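You operate a simulated robot arm through the tools that you are given. There is no shell and no other tool. Be economical: measure what you need, move in short steps, check, and stop when the job is done.

You are at the controls of a simulated two-armed robot. One attempt, no reset.

TASK
Move the black picture, then the brown one, down to the lower bar of the picture rack.
Fine: pull the rack out; hang the black one towards the wall end, the brown one towards the handle end; push the rack in again. Where these are worked on the way, their far stop is far enough and under half their travel is too little: picture rack.

Only the result counts: the job must be done as asked and must still hold three seconds after the hand-in. Knocking over, shifting, dropping, spilling or breaking anything else fails it.

THE ROBOT
Two 7-joint arms with fingered hands on one trunk, on a base that drives. Base frame: it is fixed to the floor where the robot stands at the start and does not move with it; the origin is under the middle of the robot, x ahead of it, y to its left, z up. Units: mm, rad, N and s.
The left shoulder is at the start at [30, 119, 1119], the right one opposite. With the tool pointing down near the work surface each hand reaches from about 380 to 780 mm from the robot's upright axis, wherever it stands, measured 20 degrees to its own side. Places, roughly: black framed picture, brown framed picture [1750, -250, 1250]; lower bar of the picture rack [1700, -300, 1000]; picture rack [1600, -200, 1000]. Payload 3.8 kg a hand.
The TCP of each hand is the grasp point between the finger pads, 25 mm short of the fingertips. In the tool frame z runs along the fingers and y along their closing line. Largest opening 88 mm; the body of the gripper starts 29 mm behind the TCP. The gripper is a hand of 4 fingers: y runs from the thumb to the fingers, the wrist lies at [-13, -106, -174] in the tool frame.
Orientation is told as [roll, pitch, yaw] about the base's x, y, z axes, in that order, counted from this pose: with the fingers straight down and the wrist toward the robot, the tool's x, y and z point along [0, 1, 0], [1, 0, 0] and [0, 0, -1] of the base frame.

THE INTERFACE
- The arms move only by the tool play_rows. It takes "left_plan", "right_plan" or both (then of equal length, played together; a hand with none holds still); each is a list of rows, each an object of numbers (a shift or turn left out is 0): "ax", "ay", "az": the turn, a rotation vector about the tool's x, y, z in rad; "tx", "ty", "tz": the shift along the tool's x, y, z in mm. In form: [{"ax": .., "ay": .., "az": .., "tx": .., "ty": .., "tz": ..}, ...]. A call has 1 to 8 rows; each row shifts and turns the commanded pose from where the row before left it, along the tool's axes as they then stand. A row lasts 0.2 s, in which the tool goes at most 50 mm and 0.15 rad; a call with a longer step from one row to the next is refused whole. A pose out of reach is approached as far as the arm can. The call stops where the force on the tool passes 70 N (or 10 N more than at its start, if that is more) or the arm is blocked; 0.2 s more then pass. In this call time passes only in rows, and 0.2 s behind the last. The reply holds the time, the measured pose of the TCP, the force on the tool along the base axes, the opening and the grip force, in the units named above and with some noise, with the torque about the TCP (base axes, N m) and any sound that the robot's microphone picked up.
- Cameras (640 x 400 px; columns grow to the right, rows downward): "scene" is now at [68.1, 0.9, 1682.7]; the picture's right is [0.01, -1.00, 0.00], its down [-0.61, -0.00, -0.79] and it looks along [0.79, 0.01, -0.61] (base axes); focal length 267 px, centre (320, 200). "left" rides on the left gripper at [-64, -83, -98] in its tool frame; the picture's right is [-0.62, -0.37, 0.69], its down [0.71, -0.63, 0.30] and it looks along [0.32, 0.68, 0.65] (tool axes); focal length 265 px, centre (320, 200). "right" rides on the right gripper at [64, -83, -98] in its tool frame; the picture's right is [-0.62, 0.37, -0.69], its down [-0.71, -0.63, 0.30] and it looks along [-0.32, 0.68, 0.65] (tool axes); focal length 265 px, centre (320, 200).
- camera(camera): a new picture of that camera. It takes no simulated time.
- move_column(by): slides the trunk up (or, below 0, down) by that many mm; the arms and the scene camera ride with it, the base frame stays. It gives what a move gives, with no picture.
- drive_base(legs): drives the robot by 1 to 6 legs, each [ahead, left, turn to the left] in mm, mm and rad, along the robot's own axes; the way and the turn of a leg run together, so that a leg with both is an arc; at most 1500 mm and 3.142 rad a leg. The arms and the cameras ride along, it lands a little off, and it stops where it bumps. It gives what a move gives.
- move_fingers(index, middle, ring, thumb_bend, thumb_turn, hand): sets how far each is bent, from 0 (flat) to 100 (curled in); at 30 the hand is open as for a grip, at 70 the pads meet at the TCP. One left out holds its place. A second passes; each finger stops where it meets its share of the squeeze, and holds until it gets a number again. It is the only way to open and close the hand. It gives what a move gives, with no picture; readings hold the bend of each and the force on the fingers (four entries, about 0 where the hand has none), thumb and palm. thumb_turn goes from beside the hand (0) to across from the fingers (100), as for a grip.
- head_to(pan, tilt): turns the head with the scene camera to pan (to the left, within 2.094 rad either way) and tilt (down, from -0.506 to 1.204), counted from straight ahead of the robot. It gives what a move gives.
- measure_at(camera, pixels): for up to 12 pixels [column, row] of the newest picture of that camera ("zoom" is the newest enlarged one), the place [x, y, z] in the base frame of the surface seen there, good to about 2 mm. It takes no simulated time.
- enlarge(camera, box): a new picture of the part [left, top, right, bottom] of that camera's present view, enlarged. It takes no simulated time.
- finish_job(): hands the job in; it is judged then, once.

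Go step by step. Measure first, check grasps and placings, and put right what went wrong. The budget is 80 turns and 58 pictures, counting those below and the enlarged ones. Unless the task says otherwise, let go and move clear before handing in, and close with one line.

The tools are called after "Request:" by a JSON object that holds its "fn" and its "kwargs". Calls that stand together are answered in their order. play_rows: Moves the arms, as the interface text tells. Its arguments: {"type":"object","properties":{"left_plan":{"type":"array","items":{"type":"object","properties":{"ax":{"type":"number"},"ay":{"type":"number"},"az":{"type":"number"},"tx":{"type":"number"},"ty":{"type":"number"},"tz":{"type":"number"}}}},"right_plan":{"type":"array","items":{"type":"object","properties":{"ax":{"type":"number"},"ay":{"type":"number"},"az":{"type":"number"},"tx":{"type":"number"},"ty":{"type":"number"},"tz":{"type":"number"}}}}},"required":[]} The other tools are called the same way: move_column (by) slides the trunk up or down; move_fingers (index, middle, ring, thumb_bend, thumb_turn, hand) moves the fingers one by one; drive_base (legs) drives the base; head_to (pan, tilt) turns the head that bears the scene camera; camera (camera) takes a picture; measure_at (camera, pixels) gives the place of the surface under pixels of a picture; enlarge (camera, box) takes an enlarged picture of a part of a camera's view; finish_job () hands the job in.

At the start:

```text
t: 0.0
left_ee_pos: [433.4, 195.5, 1248.0]
left_tcp_rot: [0.0, 0.0, 0.001]
left_contact_force: [-0.5, 0.1, -0.5]
left_ft_torque: [-0.01, 0.01, 0.03]
left_finger_gap: 87.8
left_gripper_force: 0.1
left_shape: jaw
left_bend: [30.0, 30.0, 30.0, 30.0, 98.0]
left_finger forces: [0.0, 0.1, 0.1, 0.1, 0.1, 0.1]
right_ee_pos: [423.8, -218.0, 1260.1]
right_tcp_rot: [-0.001, 0.001, 0.0]
right_contact_force: [-0.3, -0.6, 0.1]
right_ft_torque: [0.04, -0.01, -0.01]
right_finger_gap: 87.5
right_gripper_force: 0.1
right_shape: jaw
right_bend: [30.0, 30.0, 30.0, 30.0, 98.0]
right_finger forces: [0.1, 0.0, 0.1, 0.0, 0.0, 0.0]
trunk travel left (down, up): [-275.0, 315.0]
robot x, y, heading: [-1.6, 1.0, -0.003]
head pan, tilt: [0.007, 0.654]
```

scene: 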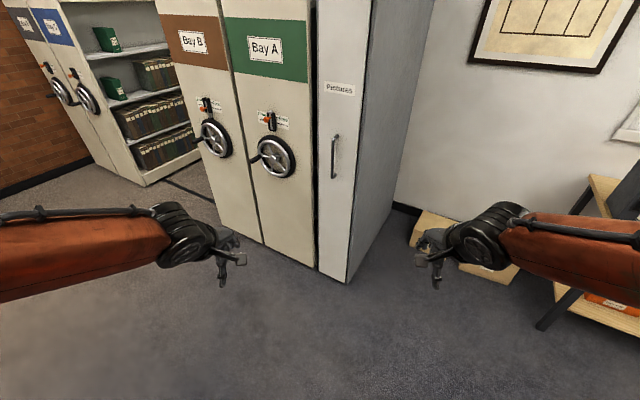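
right: 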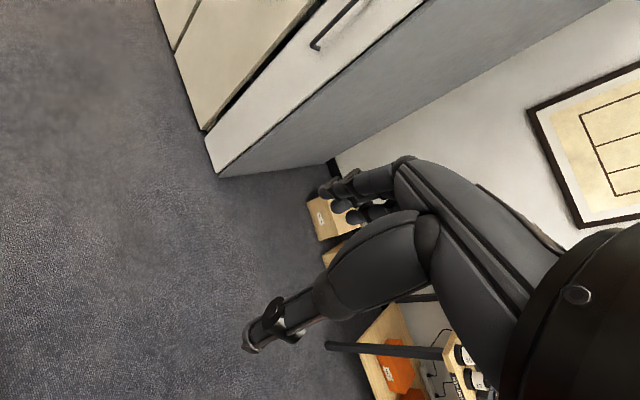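
left: 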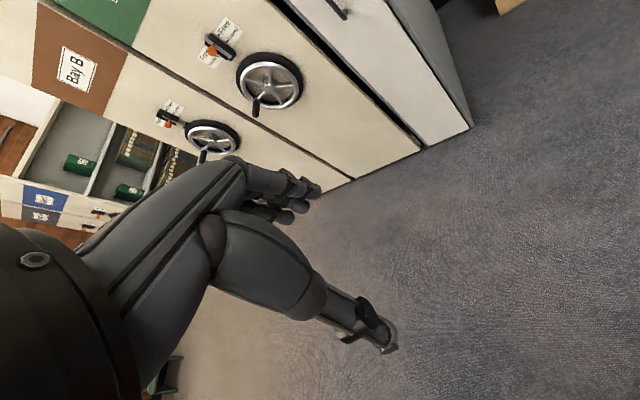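

The scene shows the "Pictures" pull-out with an upright handle near (335,155). I measure its front, handle and side.

Request:
{"fn": "measure_at", "kwargs": {"camera": "scene", "pixels": [[335, 137], [333, 176], [338, 155], [345, 150], [326, 150], [322, 265], [347, 280], [320, 5], [368, 5], [339, 89], [400, 150], [300, 200]]}}

Request:
{"fn": "enlarge", "kwargs": {"camera": "scene", "box": [240, 0, 440, 290]}}

Request:
{"fn": "head_to", "kwargs": {"pan": -0.1, "tilt": 0.2}}

Request:
{"fn": "camera", "kwargs": {"camera": "scene"}}

```text
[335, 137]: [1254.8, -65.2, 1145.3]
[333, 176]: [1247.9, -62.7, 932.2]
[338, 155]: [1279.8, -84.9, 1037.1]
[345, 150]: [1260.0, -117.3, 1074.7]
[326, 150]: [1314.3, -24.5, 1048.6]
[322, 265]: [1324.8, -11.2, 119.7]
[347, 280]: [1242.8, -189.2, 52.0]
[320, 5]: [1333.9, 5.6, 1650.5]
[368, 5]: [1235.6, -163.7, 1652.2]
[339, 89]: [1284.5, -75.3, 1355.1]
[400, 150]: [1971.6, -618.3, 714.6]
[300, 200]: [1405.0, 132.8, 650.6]
```

```text
1.38 times, centred on (340, 145) of scene
```

zoom: 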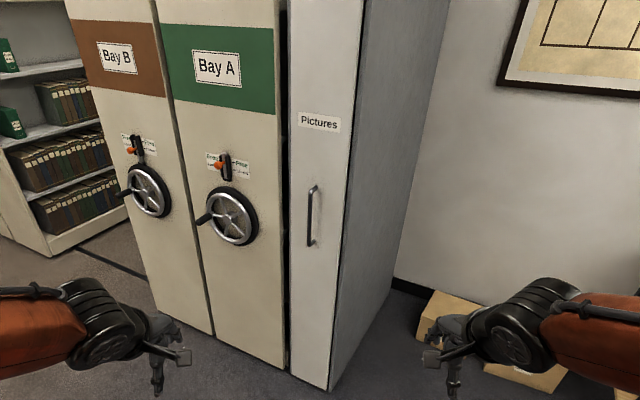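

```text
t: 0.9
left_ee_pos: [434.6, 194.3, 1248.4]
left_tcp_rot: [0.0, 0.0, 0.0]
left_contact_force: [0.2, -0.7, 0.4]
left_ft_torque: [0.0, -0.01, -0.01]
left_finger_gap: 87.6
left_gripper_force: 0.1
left_shape: jaw
left_bend: [30.0, 30.0, 30.0, 30.0, 98.0]
left_finger forces: [0.0, 0.1, 0.0, 0.0, 0.1, 0.0]
right_ee_pos: [423.8, -218.8, 1260.0]
right_tcp_rot: [0.001, 0.001, 0.0]
right_contact_force: [0.0, -0.2, 0.1]
right_ft_torque: [0.0, -0.03, 0.0]
right_finger_gap: 87.6
right_gripper_force: 0.1
right_shape: jaw
right_bend: [30.0, 30.0, 30.0, 30.0, 98.0]
right_finger forces: [0.1, 0.1, 0.0, 0.0, 0.0, 0.0]
trunk travel left (down, up): [-275.0, 315.0]
robot x, y, heading: [-1.6, -6.1, 0.004]
head pan, tilt: [-0.099, 0.201]
```

```text
53 pictures are left
```

scene: 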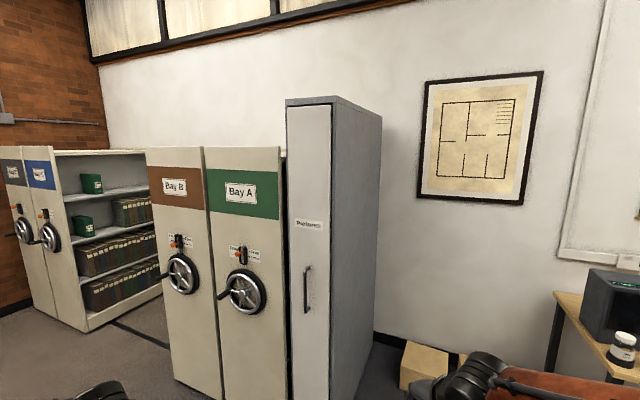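

Rack front normal is about −30°, the handle stands upright around (1256,−67), z 932–1145. I turn the right hand into a forward "handshake" pose first, moving it ahead.

Request:
{"fn": "play_rows", "kwargs": {"right_plan": [{"ty": 45}, {"ty": 45}, {"ty": 45, "ax": -0.0863, "ay": 0.0863, "az": 0.0863}, {"ax": -0.0863, "ay": 0.0863, "az": 0.0863}, {"ax": -0.0863, "ay": 0.0863, "az": 0.0863}, {"ax": -0.0863, "ay": 0.0863, "az": 0.0863}, {"ax": -0.0863, "ay": 0.0863, "az": 0.0863}, {"ax": -0.0863, "ay": 0.0863, "az": 0.0863}]}}

Request:
{"fn": "play_rows", "kwargs": {"right_plan": [{"ax": -0.0863, "ay": 0.0863, "az": 0.0863}, {"ax": -0.0863, "ay": 0.0863, "az": 0.0863}, {"ax": -0.0863, "ay": 0.0863, "az": 0.0863}, {"ax": -0.0863, "ay": 0.0863, "az": 0.0863}, {"ax": -0.0863, "ay": 0.0863, "az": 0.0863}, {"ax": -0.0863, "ay": 0.0863, "az": 0.0863}, {"ax": -0.0863, "ay": 0.0863, "az": 0.0863}, {"ax": -0.0863, "ay": 0.0863, "az": 0.0863}]}}

Request:
{"fn": "play_rows", "kwargs": {"right_plan": [{"tx": -40}, {"tx": -45}, {"tx": -45}, {"tx": -45}, {"tx": -45}]}}

Request:
{"fn": "drive_base", "kwargs": {"legs": [[721, 494, 0], [0, 0, -0.524]]}}

Request:
{"fn": "head_to", "kwargs": {"pan": 0, "tilt": 0.6}}

Request:
{"fn": "camera", "kwargs": {"camera": "scene"}}

```text
t: 2.7
left_ee_pos: [433.8, 194.8, 1248.8]
left_tcp_rot: [0.0, -0.001, 0.001]
left_contact_force: [-0.5, 0.8, 0.5]
left_ft_torque: [0.0, -0.02, 0.01]
left_finger_gap: 87.4
left_gripper_force: 0.1
left_shape: jaw
left_bend: [30.0, 30.0, 30.0, 30.0, 98.0]
left_finger forces: [0.0, 0.0, 0.0, 0.0, 0.0, 0.1]
right_ee_pos: [558.4, -218.1, 1260.1]
right_tcp_rot: [0.656, -0.334, -0.657]
right_contact_force: [0.2, -0.3, 0.4]
right_ft_torque: [-0.02, 0.0, 0.0]
right_finger_gap: 87.7
right_gripper_force: 0.1
right_shape: jaw
right_bend: [30.0, 30.0, 30.0, 30.0, 98.0]
right_finger forces: [0.1, 0.1, 0.0, 0.0, 0.0, 0.0]
trunk travel left (down, up): [-275.0, 315.0]
robot x, y, heading: [1.5, -2.6, -0.0]
head pan, tilt: [-0.099, 0.201]
```

```text
t: 4.5
left_ee_pos: [434.1, 194.5, 1248.1]
left_tcp_rot: [0.0, -0.002, -0.001]
left_contact_force: [0.1, -0.3, -0.1]
left_ft_torque: [-0.04, -0.02, 0.01]
left_finger_gap: 87.4
left_gripper_force: 0.0
left_shape: jaw
left_bend: [30.0, 30.0, 30.0, 30.0, 98.0]
left_finger forces: [0.0, 0.1, 0.1, 0.0, 0.1, 0.0]
right_ee_pos: [559.4, -217.3, 1260.2]
right_tcp_rot: [1.57, -0.001, -1.572]
right_contact_force: [0.0, -0.9, -0.2]
right_ft_torque: [0.0, -0.02, 0.02]
right_finger_gap: 87.9
right_gripper_force: 0.0
right_shape: jaw
right_bend: [30.0, 30.0, 30.0, 30.0, 98.0]
right_finger forces: [0.1, 0.0, 0.1, 0.1, 0.1, 0.0]
trunk travel left (down, up): [-275.0, 315.0]
robot x, y, heading: [-1.0, 0.8, 0.001]
head pan, tilt: [-0.099, 0.201]
```

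```text
t: 5.7
left_ee_pos: [434.0, 193.4, 1247.8]
left_tcp_rot: [0.0, 0.001, 0.0]
left_contact_force: [0.1, -0.3, 0.2]
left_ft_torque: [0.01, -0.02, 0.01]
left_finger_gap: 87.2
left_gripper_force: 0.0
left_shape: jaw
left_bend: [30.0, 30.0, 30.0, 30.0, 98.0]
left_finger forces: [0.0, 0.0, 0.0, 0.1, 0.0, 0.1]
right_ee_pos: [558.8, -218.3, 1041.1]
right_tcp_rot: [1.569, -0.001, -1.567]
right_contact_force: [0.4, 0.6, 0.4]
right_ft_torque: [0.0, 0.04, -0.02]
right_finger_gap: 88.0
right_gripper_force: 0.1
right_shape: jaw
right_bend: [30.0, 30.0, 30.0, 30.0, 98.0]
right_finger forces: [0.1, 0.1, 0.0, 0.0, 0.1, 0.1]
trunk travel left (down, up): [-275.0, 315.0]
robot x, y, heading: [-0.3, -4.0, 0.001]
head pan, tilt: [-0.099, 0.201]
```

```text
t: 11.8
left_ee_pos: [1202.5, 430.4, 1247.6]
left_tcp_rot: [-0.001, -0.001, -0.524]
left_contact_force: [0.0, -0.5, -0.8]
left_ft_torque: [-0.03, -0.01, 0.03]
left_finger_gap: 87.4
left_gripper_force: 0.0
left_shape: jaw
left_bend: [30.0, 30.0, 30.0, 30.0, 98.0]
left_finger forces: [0.0, 0.0, 0.1, 0.1, 0.0, 0.0]
right_ee_pos: [1103.3, 11.7, 1041.0]
right_tcp_rot: [1.57, -0.002, -2.093]
right_contact_force: [-0.1, 0.3, -0.2]
right_ft_torque: [-0.02, -0.02, -0.03]
right_finger_gap: 87.9
right_gripper_force: 0.1
right_shape: jaw
right_bend: [30.0, 30.0, 30.0, 30.0, 98.0]
right_finger forces: [0.0, 0.0, 0.0, 0.0, 0.0, 0.0]
trunk travel left (down, up): [-275.0, 315.0]
robot x, y, heading: [726.3, 478.7, -0.521]
head pan, tilt: [-0.099, 0.201]
```

```text
t: 12.7
left_ee_pos: [1202.9, 430.3, 1248.2]
left_tcp_rot: [0.0, 0.001, -0.522]
left_contact_force: [0.2, -0.2, -0.4]
left_ft_torque: [0.03, -0.01, -0.02]
left_finger_gap: 87.4
left_gripper_force: 0.2
left_shape: jaw
left_bend: [30.0, 30.0, 30.0, 30.0, 98.0]
left_finger forces: [0.1, 0.0, 0.0, 0.0, 0.0, 0.0]
right_ee_pos: [1102.8, 10.8, 1042.2]
right_tcp_rot: [1.568, -0.002, -2.092]
right_contact_force: [-0.4, -0.7, 0.3]
right_ft_torque: [0.02, 0.02, 0.02]
right_finger_gap: 87.7
right_gripper_force: 0.0
right_shape: jaw
right_bend: [30.0, 30.0, 30.0, 30.0, 98.0]
right_finger forces: [0.1, 0.1, 0.0, 0.0, 0.1, 0.0]
trunk travel left (down, up): [-275.0, 315.0]
robot x, y, heading: [728.3, 476.7, -0.523]
head pan, tilt: [0.0, 0.6]
```

```text
52 pictures are left
```

scene: 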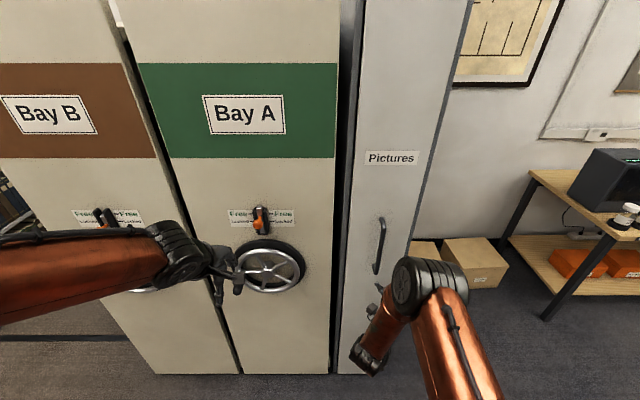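

The right hand is lined up in front of the handle at (380,245). I re-measure the handle from this closer view.

Request:
{"fn": "measure_at", "kwargs": {"camera": "scene", "pixels": [[382, 232], [379, 258], [380, 245], [381, 221], [375, 270], [362, 245], [405, 245]]}}

Request:
{"fn": "enlarge", "kwargs": {"camera": "right", "box": [0, 0, 640, 400]}}

```text
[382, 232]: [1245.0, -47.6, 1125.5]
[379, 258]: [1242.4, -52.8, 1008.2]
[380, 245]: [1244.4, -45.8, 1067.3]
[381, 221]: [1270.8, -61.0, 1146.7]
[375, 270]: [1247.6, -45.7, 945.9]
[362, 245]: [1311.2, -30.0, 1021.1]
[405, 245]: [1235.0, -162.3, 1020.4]
```

```text
1.00 times, centred on (320, 200) of right (not enlarged: the box is as wide or as high as the picture)
```

zoom: 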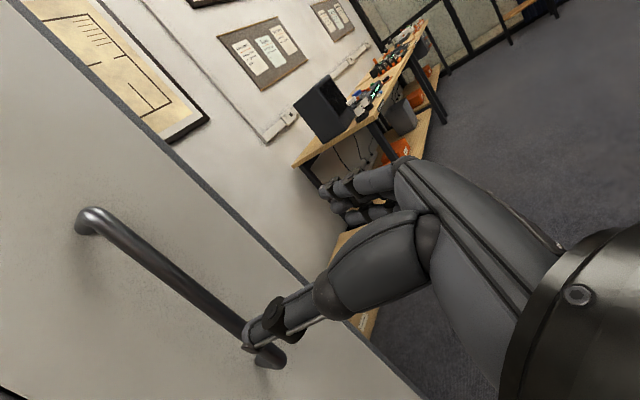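

The handle centre is about 19 mm left and 159 mm ahead of the TCP. I move in and close on it.

Request:
{"fn": "play_rows", "kwargs": {"right_plan": [{"ty": -19}, {"tz": 45}, {"tz": 45}, {"tz": 40}, {"tz": 22}]}}

Request:
{"fn": "move_fingers", "kwargs": {"hand": "right", "index": 75, "middle": 75, "ring": 75, "thumb_bend": 75}}

Request:
{"fn": "camera", "kwargs": {"camera": "right"}}

```text
t: 13.8
left_ee_pos: [1202.3, 428.9, 1247.7]
left_tcp_rot: [-0.003, 0.002, -0.526]
left_contact_force: [0.3, 0.0, -0.9]
left_ft_torque: [0.01, 0.03, 0.01]
left_finger_gap: 87.7
left_gripper_force: 0.0
left_shape: jaw
left_bend: [30.0, 30.0, 30.0, 30.0, 98.0]
left_finger forces: [0.0, 0.0, 0.0, 0.1, 0.1, 0.0]
right_ee_pos: [1244.4, -48.4, 1041.3]
right_tcp_rot: [1.567, -0.002, -2.092]
right_contact_force: [0.4, 0.1, 0.4]
right_ft_torque: [-0.01, 0.0, 0.03]
right_finger_gap: 87.7
right_gripper_force: 0.0
right_shape: jaw
right_bend: [30.0, 30.0, 30.0, 30.0, 98.0]
right_finger forces: [0.1, 0.1, 0.1, 0.0, 0.0, 0.1]
trunk travel left (down, up): [-275.0, 315.0]
robot x, y, heading: [728.1, 476.9, -0.525]
head pan, tilt: [0.0, 0.6]
```

```text
t: 14.8
left_ee_pos: [1201.6, 427.9, 1249.3]
left_tcp_rot: [0.002, -0.001, -0.525]
left_contact_force: [-0.4, 0.4, 0.9]
left_ft_torque: [0.0, -0.03, 0.0]
left_finger_gap: 87.5
left_gripper_force: 0.2
left_shape: jaw
left_bend: [30.0, 30.0, 30.0, 30.0, 98.0]
left_finger forces: [0.0, 0.0, 0.0, 0.1, 0.0, 0.0]
right_ee_pos: [1244.0, -50.4, 1040.1]
right_tcp_rot: [1.569, -0.002, -2.094]
right_contact_force: [-0.6, -9.8, 0.3]
right_ft_torque: [-0.19, -0.01, -0.05]
right_finger_gap: 0.0
right_gripper_force: 4.5
right_shape: fingers
right_bend: [74.0, 74.0, 73.0, 72.0, 97.0]
right_finger forces: [0.9, 2.3, 4.9, 0.0, 0.3, 0.1]
trunk travel left (down, up): [-275.0, 315.0]
robot x, y, heading: [728.6, 476.8, -0.527]
head pan, tilt: [0.0, 0.6]
```

```text
50 pictures are left
```

right: 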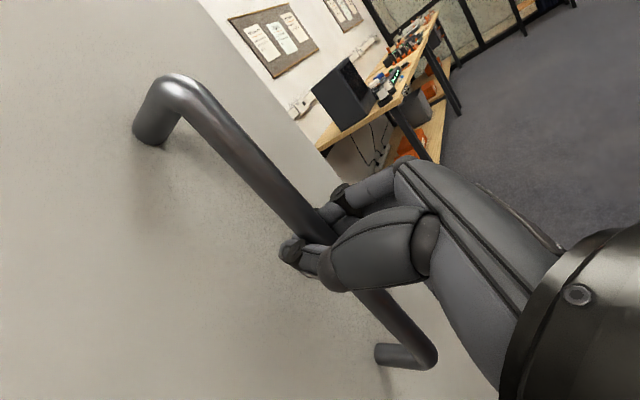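

The fingers look hooked around the bar at (300,250). I curl a bit more and test a short pull by driving back.

Request:
{"fn": "move_fingers", "kwargs": {"hand": "right", "index": 95, "middle": 95, "ring": 95, "thumb_bend": 90}}

Request:
{"fn": "drive_base", "kwargs": {"legs": [[-100, 0, 0]]}}

Request:
{"fn": "camera", "kwargs": {"camera": "right"}}

```text
t: 15.8
left_ee_pos: [1202.1, 430.6, 1249.0]
left_tcp_rot: [0.0, 0.0, -0.522]
left_contact_force: [0.5, 0.4, -0.7]
left_ft_torque: [-0.01, 0.03, 0.0]
left_finger_gap: 87.5
left_gripper_force: 0.0
left_shape: jaw
left_bend: [30.0, 30.0, 30.0, 30.0, 98.0]
left_finger forces: [0.0, 0.1, 0.0, 0.1, 0.0, 0.1]
right_ee_pos: [1244.1, -47.2, 1039.4]
right_tcp_rot: [1.567, 0.0, -2.09]
right_contact_force: [-2.8, 1.2, -3.4]
right_ft_torque: [-0.31, -0.28, 0.02]
right_finger_gap: 0.0
right_gripper_force: 4.8
right_shape: fingers
right_bend: [85.0, 95.0, 94.0, 85.0, 96.0]
right_finger forces: [0.0, 1.6, 7.7, 0.0, 0.0, 0.1]
trunk travel left (down, up): [-275.0, 315.0]
robot x, y, heading: [728.5, 480.1, -0.523]
head pan, tilt: [0.0, 0.6]
```

```text
t: 17.0
left_ee_pos: [1117.7, 478.6, 1247.0]
left_tcp_rot: [0.0, 0.002, -0.526]
left_contact_force: [0.9, -0.5, -0.6]
left_ft_torque: [-0.02, 0.01, -0.03]
left_finger_gap: 87.4
left_gripper_force: 0.1
left_shape: jaw
left_bend: [30.0, 30.0, 30.0, 30.0, 98.0]
left_finger forces: [0.0, 0.0, 0.1, 0.1, 0.1, 0.1]
right_ee_pos: [1160.4, -2.1, 1042.5]
right_tcp_rot: [1.572, -0.001, -2.09]
right_contact_force: [15.4, -5.5, -2.0]
right_ft_torque: [-0.15, -0.34, -0.06]
right_finger_gap: 0.0
right_gripper_force: 7.8
right_shape: fingers
right_bend: [88.0, 94.0, 94.0, 89.0, 96.0]
right_finger forces: [0.0, 3.9, 12.0, 0.0, 0.0, 0.1]
trunk travel left (down, up): [-275.0, 315.0]
robot x, y, heading: [647.3, 530.9, -0.528]
head pan, tilt: [0.0, 0.6]
```

```text
49 pictures are left
```

right: 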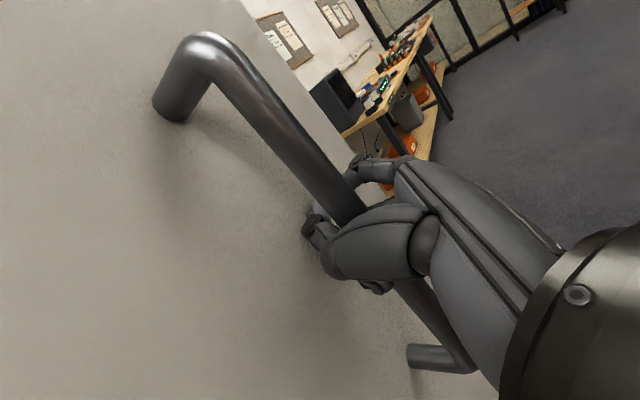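

The 15 N pull shows the rack follows with the bar hooked. I keep backing.

Request:
{"fn": "drive_base", "kwargs": {"legs": [[-250, 0, 0]]}}

Request:
{"fn": "camera", "kwargs": {"camera": "scene"}}

```text
t: 18.8
left_ee_pos: [897.3, 607.4, 1248.0]
left_tcp_rot: [0.002, 0.001, -0.525]
left_contact_force: [0.5, 0.4, -0.1]
left_ft_torque: [0.01, 0.0, -0.04]
left_finger_gap: 87.7
left_gripper_force: 0.0
left_shape: jaw
left_bend: [30.0, 30.0, 30.0, 30.0, 98.0]
left_finger forces: [0.0, 0.1, 0.0, 0.0, 0.1, 0.0]
right_ee_pos: [940.4, 127.4, 1044.3]
right_tcp_rot: [1.575, -0.002, -2.089]
right_contact_force: [1.5, -1.2, -0.5]
right_ft_torque: [-0.03, -0.07, 0.02]
right_finger_gap: 0.2
right_gripper_force: 0.8
right_shape: fingers
right_bend: [87.0, 95.0, 95.0, 88.0, 96.0]
right_finger forces: [0.1, 0.6, 0.9, 0.0, 0.0, 0.0]
trunk travel left (down, up): [-275.0, 315.0]
robot x, y, heading: [422.6, 657.8, -0.522]
head pan, tilt: [0.0, 0.6]
```

```text
48 pictures are left
```

scene: 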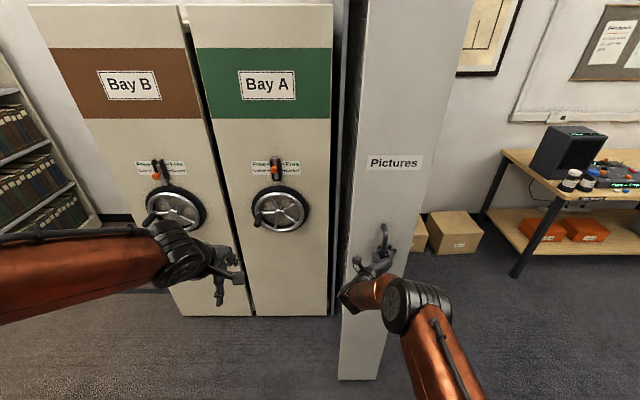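

The rack is out about 350 mm and moving freely; I keep going to look for the stop.

Request:
{"fn": "drive_base", "kwargs": {"legs": [[-200, 0, 0]]}}

Request:
{"fn": "drive_base", "kwargs": {"legs": [[-100, 0, 0]]}}

Request:
{"fn": "camera", "kwargs": {"camera": "scene"}}

```text
t: 20.4
left_ee_pos: [729.4, 704.2, 1246.9]
left_tcp_rot: [0.0, 0.002, -0.525]
left_contact_force: [0.4, -1.0, 0.0]
left_ft_torque: [0.01, 0.03, 0.01]
left_finger_gap: 87.7
left_gripper_force: 0.0
left_shape: jaw
left_bend: [30.0, 30.0, 30.0, 30.0, 98.0]
left_finger forces: [0.1, 0.0, 0.0, 0.1, 0.1, 0.0]
right_ee_pos: [772.5, 223.8, 1045.4]
right_tcp_rot: [1.578, -0.002, -2.09]
right_contact_force: [0.9, 0.1, 0.7]
right_ft_torque: [-0.01, 0.0, 0.01]
right_finger_gap: 0.0
right_gripper_force: 0.3
right_shape: fingers
right_bend: [87.0, 95.0, 95.0, 88.0, 96.0]
right_finger forces: [0.0, 0.3, 0.2, 0.1, 0.0, 0.0]
trunk travel left (down, up): [-275.0, 315.0]
robot x, y, heading: [257.3, 752.0, -0.526]
head pan, tilt: [0.0, 0.6]
```

```text
t: 21.6
left_ee_pos: [642.2, 754.9, 1246.7]
left_tcp_rot: [-0.001, 0.003, -0.523]
left_contact_force: [-0.1, 0.1, -0.1]
left_ft_torque: [-0.01, -0.02, -0.02]
left_finger_gap: 87.5
left_gripper_force: 0.2
left_shape: jaw
left_bend: [30.0, 30.0, 30.0, 30.0, 98.0]
left_finger forces: [0.0, 0.0, 0.1, 0.0, 0.1, 0.0]
right_ee_pos: [690.1, 273.9, 1047.4]
right_tcp_rot: [1.58, -0.003, -2.082]
right_contact_force: [23.3, -13.0, -4.3]
right_ft_torque: [-0.27, -0.57, 0.18]
right_finger_gap: 0.1
right_gripper_force: 13.7
right_shape: fingers
right_bend: [88.0, 94.0, 93.0, 89.0, 95.0]
right_finger forces: [0.1, 4.7, 22.6, 0.1, 0.0, 0.0]
trunk travel left (down, up): [-275.0, 315.0]
robot x, y, heading: [163.8, 804.8, -0.526]
head pan, tilt: [0.0, 0.6]
```

```text
47 pictures are left
```

scene: 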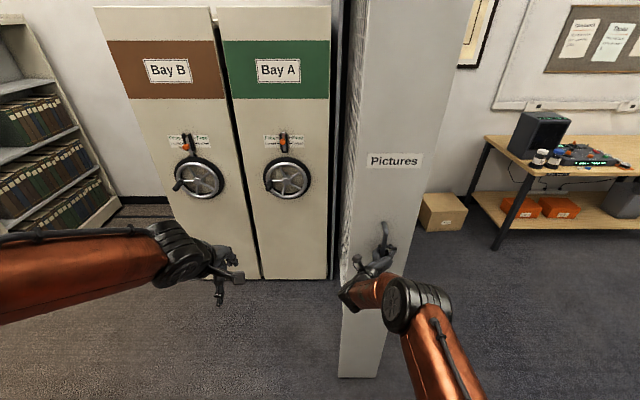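

A rise to 26 N suggests the stop at about 640 mm out. I pull 15 mm more to confirm.

Request:
{"fn": "drive_base", "kwargs": {"legs": [[-15, 0, 0]]}}

```text
t: 22.3
left_ee_pos: [627.0, 764.2, 1247.6]
left_tcp_rot: [0.001, 0.0, -0.522]
left_contact_force: [0.5, 0.1, 0.3]
left_ft_torque: [-0.01, -0.02, 0.01]
left_finger_gap: 87.6
left_gripper_force: 0.1
left_shape: jaw
left_bend: [30.0, 30.0, 30.0, 30.0, 98.0]
left_finger forces: [0.0, 0.0, 0.1, 0.0, 0.0, 0.0]
right_ee_pos: [674.7, 283.6, 1050.0]
right_tcp_rot: [1.585, -0.003, -2.083]
right_contact_force: [-1.3, 1.1, 0.0]
right_ft_torque: [0.01, -0.05, -0.05]
right_finger_gap: 0.0
right_gripper_force: 0.0
right_shape: fingers
right_bend: [90.0, 95.0, 95.0, 92.0, 93.0]
right_finger forces: [0.1, 0.0, 0.2, 0.1, 0.1, 0.1]
trunk travel left (down, up): [-275.0, 315.0]
robot x, y, heading: [157.9, 809.8, -0.523]
head pan, tilt: [0.0, 0.6]
```

The force dropped to zero; I check whether the hook slipped.

Request:
{"fn": "camera", "kwargs": {"camera": "right"}}

```text
46 pictures are left
```

right: 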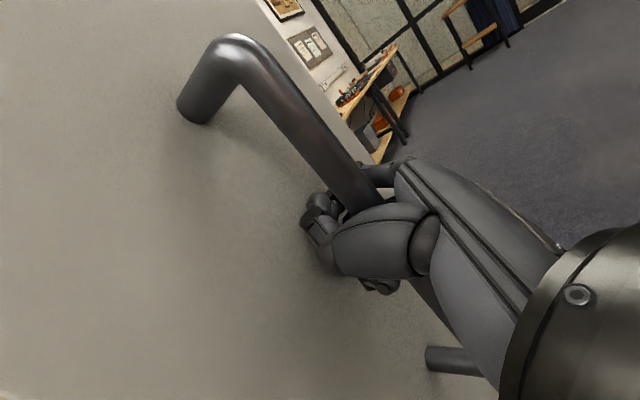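

Still hooked around the bar; the rack just stuck briefly. I pull further.

Request:
{"fn": "drive_base", "kwargs": {"legs": [[-60, 0, 0]]}}

Request:
{"fn": "drive_base", "kwargs": {"legs": [[-60, 0, 0]]}}

```text
t: 23.3
left_ee_pos: [579.1, 790.7, 1247.8]
left_tcp_rot: [0.0, 0.006, -0.522]
left_contact_force: [0.6, -0.1, 1.1]
left_ft_torque: [0.04, 0.02, -0.01]
left_finger_gap: 87.6
left_gripper_force: 0.1
left_shape: jaw
left_bend: [30.0, 30.0, 30.0, 30.0, 98.0]
left_finger forces: [0.0, 0.0, 0.0, 0.0, 0.0, 0.0]
right_ee_pos: [627.3, 310.0, 1047.6]
right_tcp_rot: [1.579, -0.005, -2.079]
right_contact_force: [0.4, -0.6, -0.6]
right_ft_torque: [-0.03, -0.02, 0.0]
right_finger_gap: 0.2
right_gripper_force: 0.0
right_shape: fingers
right_bend: [90.0, 95.0, 95.0, 90.0, 92.0]
right_finger forces: [0.1, 0.1, 0.6, 0.0, 0.0, 0.0]
trunk travel left (down, up): [-275.0, 315.0]
robot x, y, heading: [106.1, 842.6, -0.516]
head pan, tilt: [0.0, 0.6]
```

```text
t: 24.4
left_ee_pos: [528.4, 821.5, 1249.0]
left_tcp_rot: [-0.002, 0.002, -0.52]
left_contact_force: [-0.1, -0.1, -0.4]
left_ft_torque: [0.01, -0.01, 0.01]
left_finger_gap: 87.8
left_gripper_force: 0.0
left_shape: jaw
left_bend: [30.0, 30.0, 30.0, 30.0, 98.0]
left_finger forces: [0.0, 0.0, 0.1, 0.1, 0.0, 0.0]
right_ee_pos: [579.2, 340.2, 1048.0]
right_tcp_rot: [1.578, -0.001, -2.064]
right_contact_force: [10.7, -11.1, -4.5]
right_ft_torque: [-0.28, -0.37, 0.23]
right_finger_gap: 0.4
right_gripper_force: 8.9
right_shape: fingers
right_bend: [89.0, 95.0, 94.0, 89.0, 92.0]
right_finger forces: [0.0, 1.2, 17.8, 0.0, 0.0, 0.1]
trunk travel left (down, up): [-275.0, 315.0]
robot x, y, heading: [49.2, 870.8, -0.52]
head pan, tilt: [0.0, 0.6]
stopped in leg 1: the force on the tool passed its limit at 88 N (the readings are from after the stop); the commanded pose is now the measured one
```

88 N at 769 mm travel: that is the far stop. I open the hand and back off to look at the sides.

Request:
{"fn": "move_fingers", "kwargs": {"hand": "right", "index": 25, "middle": 25, "ring": 25, "thumb_bend": 25}}

Request:
{"fn": "drive_base", "kwargs": {"legs": [[-150, 0, 0], [0, 500, 0]]}}

Request:
{"fn": "head_to", "kwargs": {"pan": -0.45, "tilt": 0.35}}

Request:
{"fn": "camera", "kwargs": {"camera": "scene"}}

```text
t: 25.4
left_ee_pos: [525.3, 826.0, 1248.9]
left_tcp_rot: [0.001, -0.001, -0.518]
left_contact_force: [-0.9, 0.0, 0.4]
left_ft_torque: [0.05, 0.0, 0.02]
left_finger_gap: 87.6
left_gripper_force: 0.0
left_shape: jaw
left_bend: [30.0, 30.0, 30.0, 30.0, 98.0]
left_finger forces: [0.1, 0.1, 0.0, 0.0, 0.0, 0.0]
right_ee_pos: [578.5, 342.6, 1051.1]
right_tcp_rot: [1.58, -0.001, -2.063]
right_contact_force: [0.3, 0.4, 0.2]
right_ft_torque: [-0.04, 0.01, -0.01]
right_finger_gap: 93.9
right_gripper_force: 0.0
right_shape: fingers
right_bend: [25.0, 25.0, 25.0, 25.0, 97.0]
right_finger forces: [0.0, 0.0, 0.0, 0.0, 0.1, 0.1]
trunk travel left (down, up): [-275.0, 315.0]
robot x, y, heading: [51.2, 872.6, -0.518]
head pan, tilt: [0.0, 0.6]
```

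```text
t: 29.3
left_ee_pos: [640.2, 1321.9, 1249.7]
left_tcp_rot: [0.001, 0.0, -0.523]
left_contact_force: [0.8, 0.4, -0.3]
left_ft_torque: [-0.01, -0.01, 0.01]
left_finger_gap: 87.8
left_gripper_force: 0.0
left_shape: jaw
left_bend: [30.0, 30.0, 30.0, 30.0, 98.0]
left_finger forces: [0.0, 0.1, 0.0, 0.1, 0.1, 0.0]
right_ee_pos: [690.3, 840.4, 1049.3]
right_tcp_rot: [1.58, -0.001, -2.067]
right_contact_force: [0.3, 0.3, -0.2]
right_ft_torque: [0.01, -0.01, 0.01]
right_finger_gap: 94.2
right_gripper_force: 0.1
right_shape: fingers
right_bend: [25.0, 25.0, 25.0, 25.0, 97.0]
right_finger forces: [0.0, 0.0, 0.0, 0.1, 0.0, 0.1]
trunk travel left (down, up): [-275.0, 315.0]
robot x, y, heading: [163.5, 1369.6, -0.525]
head pan, tilt: [0.0, 0.6]
```

```text
t: 30.2
left_ee_pos: [640.8, 1322.1, 1248.2]
left_tcp_rot: [0.001, 0.0, -0.526]
left_contact_force: [-0.6, 1.1, -0.5]
left_ft_torque: [0.01, 0.0, -0.02]
left_finger_gap: 87.6
left_gripper_force: 0.1
left_shape: jaw
left_bend: [30.0, 30.0, 30.0, 30.0, 98.0]
left_finger forces: [0.1, 0.0, 0.1, 0.1, 0.1, 0.0]
right_ee_pos: [690.4, 839.3, 1049.6]
right_tcp_rot: [1.578, 0.001, -2.068]
right_contact_force: [-0.1, 0.0, 0.7]
right_ft_torque: [0.01, -0.03, 0.0]
right_finger_gap: 93.9
right_gripper_force: 0.0
right_shape: fingers
right_bend: [25.0, 25.0, 25.0, 25.0, 97.0]
right_finger forces: [0.0, 0.0, 0.0, 0.0, 0.0, 0.0]
trunk travel left (down, up): [-275.0, 315.0]
robot x, y, heading: [165.6, 1368.3, -0.522]
head pan, tilt: [-0.45, 0.351]
```

```text
45 pictures are left
```

scene: 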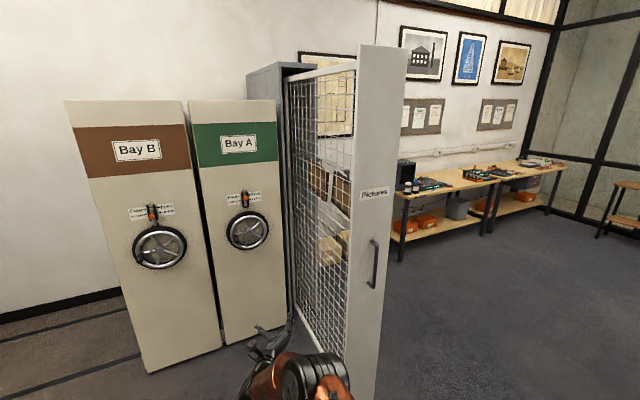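

The left side is mesh; picture backs show through it near (320,190), so they hang on the right side. I check that the floor is free on my way around.

Request:
{"fn": "head_to", "kwargs": {"pan": -1.7, "tilt": 0.4}}

Request:
{"fn": "camera", "kwargs": {"camera": "scene"}}

```text
t: 31.6
left_ee_pos: [639.6, 1321.0, 1247.8]
left_tcp_rot: [0.003, -0.001, -0.522]
left_contact_force: [0.0, 0.8, -0.4]
left_ft_torque: [-0.02, 0.03, -0.01]
left_finger_gap: 87.6
left_gripper_force: 0.0
left_shape: jaw
left_bend: [30.0, 30.0, 30.0, 30.0, 98.0]
left_finger forces: [0.0, 0.0, 0.0, 0.0, 0.0, 0.1]
right_ee_pos: [691.3, 840.4, 1049.1]
right_tcp_rot: [1.579, 0.001, -2.067]
right_contact_force: [-0.2, 0.3, 0.3]
right_ft_torque: [0.02, -0.01, 0.0]
right_finger_gap: 94.2
right_gripper_force: 0.1
right_shape: fingers
right_bend: [25.0, 25.0, 25.0, 25.0, 97.0]
right_finger forces: [0.0, 0.0, 0.0, 0.0, 0.1, 0.0]
trunk travel left (down, up): [-275.0, 315.0]
robot x, y, heading: [168.7, 1372.7, -0.526]
head pan, tilt: [-1.7, 0.4]
```

```text
44 pictures are left
```

scene: 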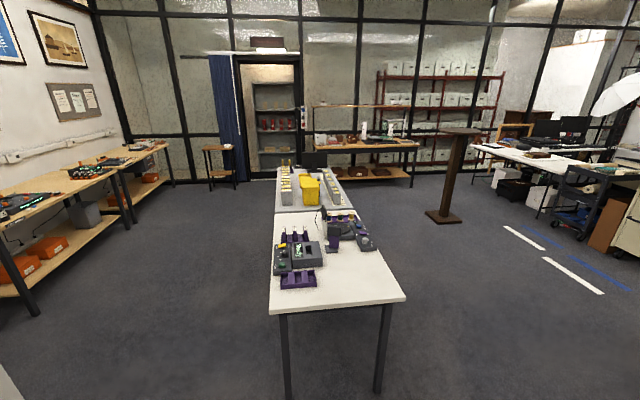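

There is a table behind my start spot; I measure it and the workbench on the left so I know the free corridor.

Request:
{"fn": "measure_at", "kwargs": {"camera": "scene", "pixels": [[272, 312], [403, 298], [278, 170], [345, 165], [288, 395], [379, 390], [38, 312], [130, 215], [168, 145]]}}

```text
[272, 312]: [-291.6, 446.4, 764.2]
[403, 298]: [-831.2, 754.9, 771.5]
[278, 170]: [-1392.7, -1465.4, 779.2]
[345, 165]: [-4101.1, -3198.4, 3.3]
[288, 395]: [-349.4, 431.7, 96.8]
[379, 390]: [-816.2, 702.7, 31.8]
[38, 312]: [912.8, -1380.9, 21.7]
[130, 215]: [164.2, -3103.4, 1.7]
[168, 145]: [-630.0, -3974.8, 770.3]
```

The table's near edge is about 860 mm in front of the pulled rack, so there's a corridor. I retract the right hand, turn to face the rack's right side direction and drive backward around the front.

Request:
{"fn": "play_rows", "kwargs": {"right_plan": [{"tz": -48}, {"tz": -48}, {"tz": -48}, {"tz": -46}]}}

Request:
{"fn": "drive_base", "kwargs": {"legs": [[0, -300, 0], [0, 0, 1.571], [0, -494, 0], [-1260, 0, 0]]}}

Request:
{"fn": "head_to", "kwargs": {"pan": -0.5, "tilt": 0.3}}

Request:
{"fn": "camera", "kwargs": {"camera": "scene"}}

```text
t: 32.6
left_ee_pos: [637.9, 1321.5, 1248.4]
left_tcp_rot: [0.0, -0.003, -0.524]
left_contact_force: [0.8, -0.2, 0.0]
left_ft_torque: [-0.01, -0.02, -0.05]
left_finger_gap: 87.7
left_gripper_force: 0.0
left_shape: jaw
left_bend: [30.0, 30.0, 30.0, 30.0, 98.0]
left_finger forces: [0.0, 0.0, 0.1, 0.0, 0.1, 0.1]
right_ee_pos: [521.9, 934.6, 1051.6]
right_tcp_rot: [1.581, 0.001, -2.07]
right_contact_force: [0.8, 0.4, -0.2]
right_ft_torque: [-0.01, -0.01, 0.02]
right_finger_gap: 94.5
right_gripper_force: 0.1
right_shape: fingers
right_bend: [25.0, 25.0, 25.0, 25.0, 97.0]
right_finger forces: [0.1, 0.1, 0.1, 0.0, 0.0, 0.0]
trunk travel left (down, up): [-275.0, 315.0]
robot x, y, heading: [168.8, 1366.0, -0.524]
head pan, tilt: [-1.7, 0.4]
```

```text
t: 46.9
left_ee_pos: [-147.2, 249.0, 1248.8]
left_tcp_rot: [-0.001, 0.001, 1.049]
left_contact_force: [-0.5, 0.3, -0.5]
left_ft_torque: [0.0, 0.0, -0.03]
left_finger_gap: 87.8
left_gripper_force: 0.1
left_shape: jaw
left_bend: [30.0, 30.0, 30.0, 30.0, 98.0]
left_finger forces: [0.0, 0.1, 0.0, 0.1, 0.0, 0.0]
right_ee_pos: [242.0, 133.9, 1051.0]
right_tcp_rot: [1.579, 0.0, -0.495]
right_contact_force: [0.5, -0.6, -0.8]
right_ft_torque: [0.0, 0.02, 0.05]
right_finger_gap: 94.2
right_gripper_force: 0.0
right_shape: fingers
right_bend: [25.0, 25.0, 25.0, 25.0, 97.0]
right_finger forces: [0.1, 0.0, 0.1, 0.0, 0.0, 0.1]
trunk travel left (down, up): [-275.0, 315.0]
robot x, y, heading: [-197.6, -225.9, 1.047]
head pan, tilt: [-1.7, 0.4]
```

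```text
t: 48.3
left_ee_pos: [-146.9, 249.7, 1248.4]
left_tcp_rot: [0.001, -0.001, 1.049]
left_contact_force: [-0.5, 0.2, -0.1]
left_ft_torque: [0.02, -0.02, 0.0]
left_finger_gap: 88.0
left_gripper_force: 0.1
left_shape: jaw
left_bend: [30.0, 30.0, 30.0, 30.0, 98.0]
left_finger forces: [0.1, 0.1, 0.0, 0.0, 0.0, 0.0]
right_ee_pos: [240.4, 133.4, 1051.9]
right_tcp_rot: [1.581, 0.001, -0.494]
right_contact_force: [0.2, 0.3, 0.4]
right_ft_torque: [0.03, -0.01, 0.04]
right_finger_gap: 93.9
right_gripper_force: 0.1
right_shape: fingers
right_bend: [25.0, 25.0, 25.0, 25.0, 97.0]
right_finger forces: [0.0, 0.0, 0.0, 0.0, 0.0, 0.1]
trunk travel left (down, up): [-275.0, 315.0]
robot x, y, heading: [-192.3, -221.3, 1.051]
head pan, tilt: [-0.499, 0.3]
```

```text
43 pictures are left
```

scene: 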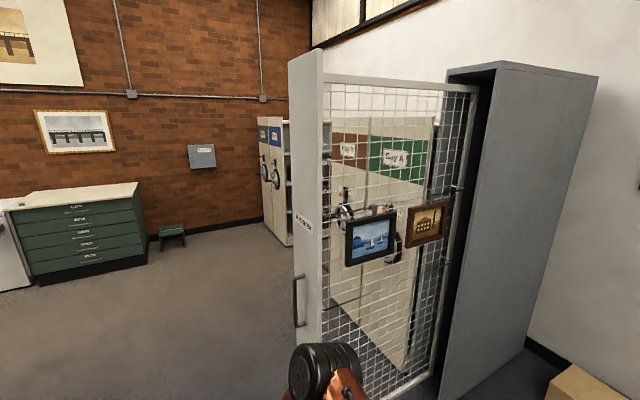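

Both pictures are visible on the right side, black at (370,238), brown at (428,222). I drive sideways until I'm in front of them.

Request:
{"fn": "drive_base", "kwargs": {"legs": [[0, -780, 0]]}}

Request:
{"fn": "head_to", "kwargs": {"pan": 0, "tilt": 0.55}}

Request:
{"fn": "camera", "kwargs": {"camera": "scene"}}

```text
t: 52.4
left_ee_pos: [518.4, -130.2, 1247.9]
left_tcp_rot: [0.0, 0.0, 1.053]
left_contact_force: [0.4, 0.2, 0.5]
left_ft_torque: [-0.01, 0.0, -0.03]
left_finger_gap: 87.6
left_gripper_force: 0.0
left_shape: jaw
left_bend: [30.0, 30.0, 30.0, 30.0, 98.0]
left_finger forces: [0.0, 0.1, 0.0, 0.1, 0.1, 0.0]
right_ee_pos: [905.4, -244.7, 1049.9]
right_tcp_rot: [1.579, 0.0, -0.491]
right_contact_force: [-0.9, 0.7, -0.1]
right_ft_torque: [0.0, -0.01, 0.01]
right_finger_gap: 94.2
right_gripper_force: 0.0
right_shape: fingers
right_bend: [25.0, 25.0, 25.0, 25.0, 97.0]
right_finger forces: [0.0, 0.1, 0.0, 0.0, 0.1, 0.1]
trunk travel left (down, up): [-275.0, 315.0]
robot x, y, heading: [470.7, -605.2, 1.052]
head pan, tilt: [-0.499, 0.3]
```

```text
t: 53.4
left_ee_pos: [518.0, -131.3, 1247.6]
left_tcp_rot: [0.0, 0.0, 1.053]
left_contact_force: [0.9, -0.3, 0.5]
left_ft_torque: [-0.01, 0.0, -0.01]
left_finger_gap: 87.6
left_gripper_force: 0.0
left_shape: jaw
left_bend: [30.0, 30.0, 30.0, 30.0, 98.0]
left_finger forces: [0.0, 0.0, 0.1, 0.0, 0.1, 0.0]
right_ee_pos: [905.9, -244.5, 1050.7]
right_tcp_rot: [1.579, 0.0, -0.489]
right_contact_force: [-0.2, 0.1, 0.2]
right_ft_torque: [-0.02, -0.01, 0.01]
right_finger_gap: 93.8
right_gripper_force: 0.0
right_shape: fingers
right_bend: [25.0, 25.0, 25.0, 25.0, 97.0]
right_finger forces: [0.1, 0.0, 0.0, 0.0, 0.0, 0.0]
trunk travel left (down, up): [-275.0, 315.0]
robot x, y, heading: [472.2, -605.9, 1.053]
head pan, tilt: [0.0, 0.55]
```

```text
42 pictures are left
```

scene: 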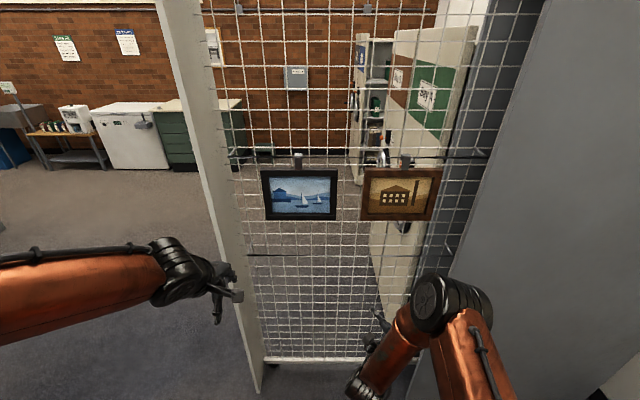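

The bars appear at row ~157 and ~255 with clips at (298,160) and (407,161). I zoom in.

Request:
{"fn": "enlarge", "kwargs": {"camera": "scene", "box": [235, 135, 335, 235]}}

Request:
{"fn": "enlarge", "kwargs": {"camera": "scene", "box": [345, 135, 445, 235]}}

Request:
{"fn": "enlarge", "kwargs": {"camera": "scene", "box": [230, 140, 500, 290]}}

Request:
{"fn": "measure_at", "kwargs": {"camera": "scene", "pixels": [[298, 158], [298, 171], [264, 174], [337, 174], [268, 217], [335, 216], [407, 158], [407, 169], [364, 172], [438, 172], [363, 216], [432, 217]]}}

```text
4.00 times, centred on (285, 185) of scene
```

zoom: 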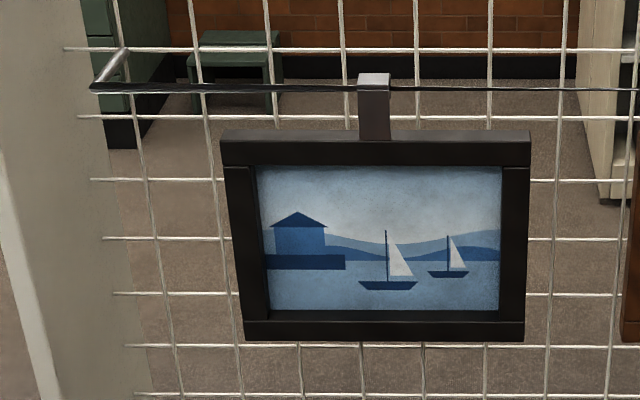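

```text
4.00 times, centred on (395, 185) of scene
```

zoom: 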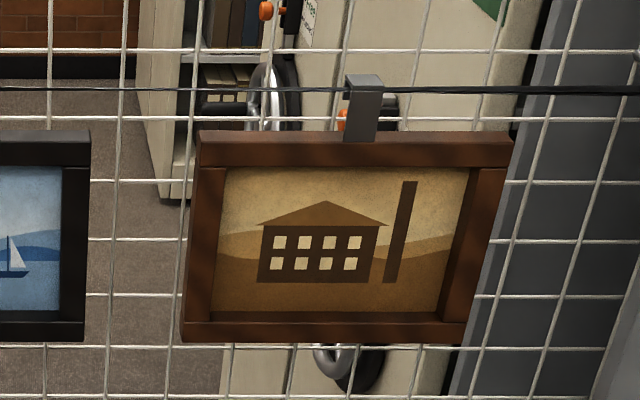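

```text
2.37 times, centred on (365, 215) of scene
```

zoom: 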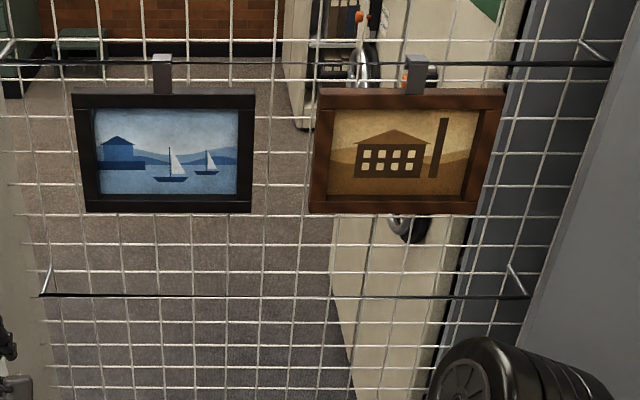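

```text
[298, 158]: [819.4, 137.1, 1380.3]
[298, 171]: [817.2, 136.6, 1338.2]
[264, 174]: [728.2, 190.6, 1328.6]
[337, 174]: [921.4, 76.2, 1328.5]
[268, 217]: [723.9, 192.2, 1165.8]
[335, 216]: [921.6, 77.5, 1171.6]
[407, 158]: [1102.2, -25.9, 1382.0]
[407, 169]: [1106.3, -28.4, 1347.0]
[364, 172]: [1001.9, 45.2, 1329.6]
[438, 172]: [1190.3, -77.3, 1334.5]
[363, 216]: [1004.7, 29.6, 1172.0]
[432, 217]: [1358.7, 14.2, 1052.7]
```

Each picture hangs by a strap hook over the bar; lower bar is in the latest zoom from (40,295) to (528,295). I measure the bars.

Request:
{"fn": "measure_at", "kwargs": {"camera": "zoom", "pixels": [[42, 295], [100, 295], [200, 295], [300, 296], [400, 296], [526, 296], [20, 62], [280, 63], [608, 64], [50, 266], [511, 266], [220, 180]]}}

Request:
{"fn": "enlarge", "kwargs": {"camera": "scene", "box": [285, 145, 325, 185]}}

```text
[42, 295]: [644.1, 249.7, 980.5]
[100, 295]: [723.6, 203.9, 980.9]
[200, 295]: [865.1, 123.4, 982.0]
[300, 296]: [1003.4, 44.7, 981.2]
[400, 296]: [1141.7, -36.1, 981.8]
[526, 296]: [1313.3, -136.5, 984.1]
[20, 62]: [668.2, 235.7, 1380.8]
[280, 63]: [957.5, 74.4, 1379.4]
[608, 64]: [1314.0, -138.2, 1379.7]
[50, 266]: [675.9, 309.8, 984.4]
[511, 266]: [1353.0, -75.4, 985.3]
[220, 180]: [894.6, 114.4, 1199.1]
```

```text
10.00 times, centred on (305, 165) of scene
```

zoom: 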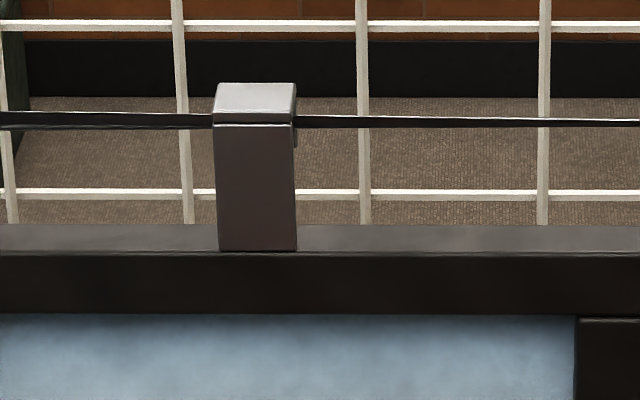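

Upper bar z≈1380, lower z≈981, bar line 35 mm right of the rack's middle, 68 mm off the mesh; frames are ~225×167 mm, gripped best on the bottom rail from below. I turn the right hand fingers-up (thumb towards me) and pull the left hand back a little.

Request:
{"fn": "play_rows", "kwargs": {"right_plan": [{"ax": 0.0863, "ay": 0.0863, "az": 0.0863}, {"ax": 0.0863, "ay": 0.0863, "az": 0.0863}, {"ax": 0.0863, "ay": 0.0863, "az": 0.0863}, {"ax": 0.0863, "ay": 0.0863, "az": 0.0863}, {"ax": 0.0863, "ay": 0.0863, "az": 0.0863}, {"ax": 0.0863, "ay": 0.0863, "az": 0.0863}, {"ax": 0.0863, "ay": 0.0863, "az": 0.0863}, {"ax": 0.0863, "ay": 0.0863, "az": 0.0863}], "left_plan": [{"ty": -25}, {"ty": -25}, {}, {}, {}, {}, {}, {}]}}

Request:
{"fn": "play_rows", "kwargs": {"right_plan": [{"ax": 0.0863, "ay": 0.0863, "az": 0.0863}, {"ax": 0.0863, "ay": 0.0863, "az": 0.0863}, {"ax": 0.0863, "ay": 0.0863, "az": 0.0863}, {"ax": 0.0863, "ay": 0.0863, "az": 0.0863}, {"ax": 0.0863, "ay": 0.0863, "az": 0.0863}, {"ax": 0.0863, "ay": 0.0863, "az": 0.0863}]}}

Request:
{"fn": "camera", "kwargs": {"camera": "scene"}}

```text
t: 55.1
left_ee_pos: [494.0, -176.4, 1249.2]
left_tcp_rot: [0.0, -0.001, 1.055]
left_contact_force: [0.0, -0.4, -0.5]
left_ft_torque: [0.03, 0.02, 0.0]
left_finger_gap: 87.7
left_gripper_force: 0.1
left_shape: jaw
left_bend: [30.0, 30.0, 30.0, 30.0, 98.0]
left_finger forces: [0.0, 0.0, 0.0, 0.0, 0.0, 0.0]
right_ee_pos: [905.8, -245.6, 1050.5]
right_tcp_rot: [2.491, 0.324, 0.425]
right_contact_force: [-0.1, -0.4, 0.4]
right_ft_torque: [0.0, -0.01, 0.0]
right_finger_gap: 94.0
right_gripper_force: 0.1
right_shape: fingers
right_bend: [25.0, 25.0, 25.0, 25.0, 97.0]
right_finger forces: [0.0, 0.0, 0.1, 0.0, 0.0, 0.1]
trunk travel left (down, up): [-275.0, 315.0]
robot x, y, heading: [470.6, -603.8, 1.056]
head pan, tilt: [0.0, 0.55]
```

```text
t: 56.5
left_ee_pos: [493.5, -175.6, 1249.3]
left_tcp_rot: [0.0, 0.0, 1.055]
left_contact_force: [0.0, 0.3, -0.4]
left_ft_torque: [-0.01, -0.01, -0.03]
left_finger_gap: 87.7
left_gripper_force: 0.1
left_shape: jaw
left_bend: [30.0, 30.0, 30.0, 30.0, 98.0]
left_finger forces: [0.0, 0.0, 0.0, 0.1, 0.1, 0.0]
right_ee_pos: [904.9, -243.7, 1050.8]
right_tcp_rot: [3.14, -0.01, 1.08]
right_contact_force: [-0.1, 0.9, 1.2]
right_ft_torque: [-0.03, 0.02, 0.0]
right_finger_gap: 94.1
right_gripper_force: 0.0
right_shape: fingers
right_bend: [25.0, 25.0, 25.0, 25.0, 97.0]
right_finger forces: [0.0, 0.0, 0.0, 0.0, 0.0, 0.1]
trunk travel left (down, up): [-275.0, 315.0]
robot x, y, heading: [470.6, -604.6, 1.054]
head pan, tilt: [0.0, 0.55]
```

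```text
37 pictures are left
```

scene: 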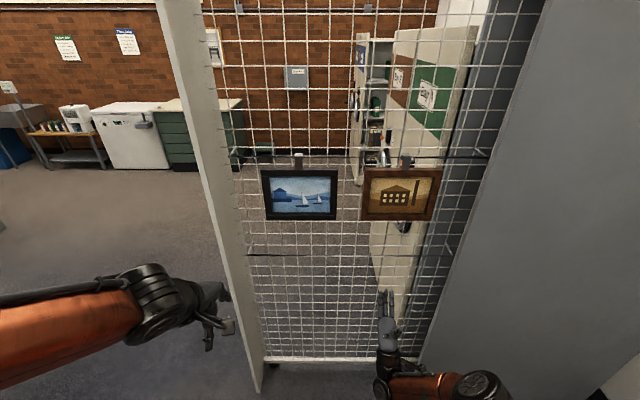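

The hand is fingers-up at (385,320). I trim its yaw and look closer at the hand's shape and at the hook through the right camera.

Request:
{"fn": "play_rows", "kwargs": {"right_plan": [{"az": -0.033, "ax": 0.0, "ay": 0.0}]}}

Request:
{"fn": "enlarge", "kwargs": {"camera": "scene", "box": [335, 275, 515, 400]}}

Request:
{"fn": "camera", "kwargs": {"camera": "right"}}

```text
t: 57.0
left_ee_pos: [494.0, -175.3, 1249.7]
left_tcp_rot: [0.0, 0.0, 1.054]
left_contact_force: [-0.1, -0.9, -0.8]
left_ft_torque: [0.0, -0.01, -0.01]
left_finger_gap: 87.8
left_gripper_force: 0.0
left_shape: jaw
left_bend: [30.0, 30.0, 30.0, 30.0, 98.0]
left_finger forces: [0.1, 0.0, 0.0, 0.0, 0.0, 0.0]
right_ee_pos: [905.1, -245.1, 1050.3]
right_tcp_rot: [3.138, -0.007, 1.046]
right_contact_force: [0.0, 0.1, 0.1]
right_ft_torque: [-0.03, -0.02, 0.02]
right_finger_gap: 94.2
right_gripper_force: 0.0
right_shape: fingers
right_bend: [25.0, 25.0, 25.0, 25.0, 97.0]
right_finger forces: [0.0, 0.0, 0.0, 0.0, 0.0, 0.0]
trunk travel left (down, up): [-275.0, 315.0]
robot x, y, heading: [473.2, -605.4, 1.06]
head pan, tilt: [0.0, 0.55]
```

```text
3.20 times, centred on (425, 338) of scene
```

zoom: 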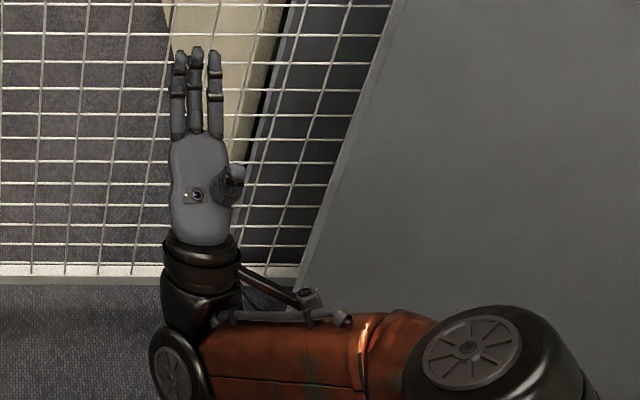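

```text
35 pictures are left
```

right: 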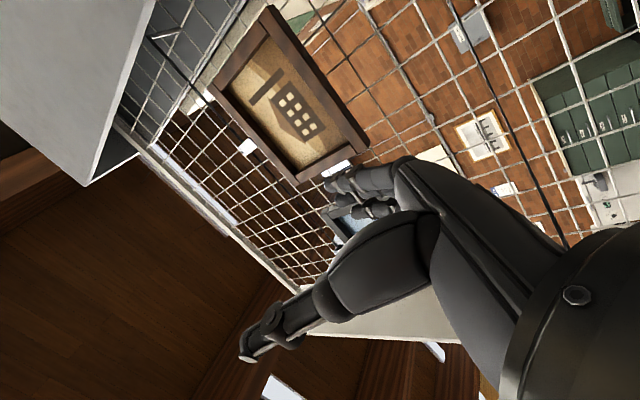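

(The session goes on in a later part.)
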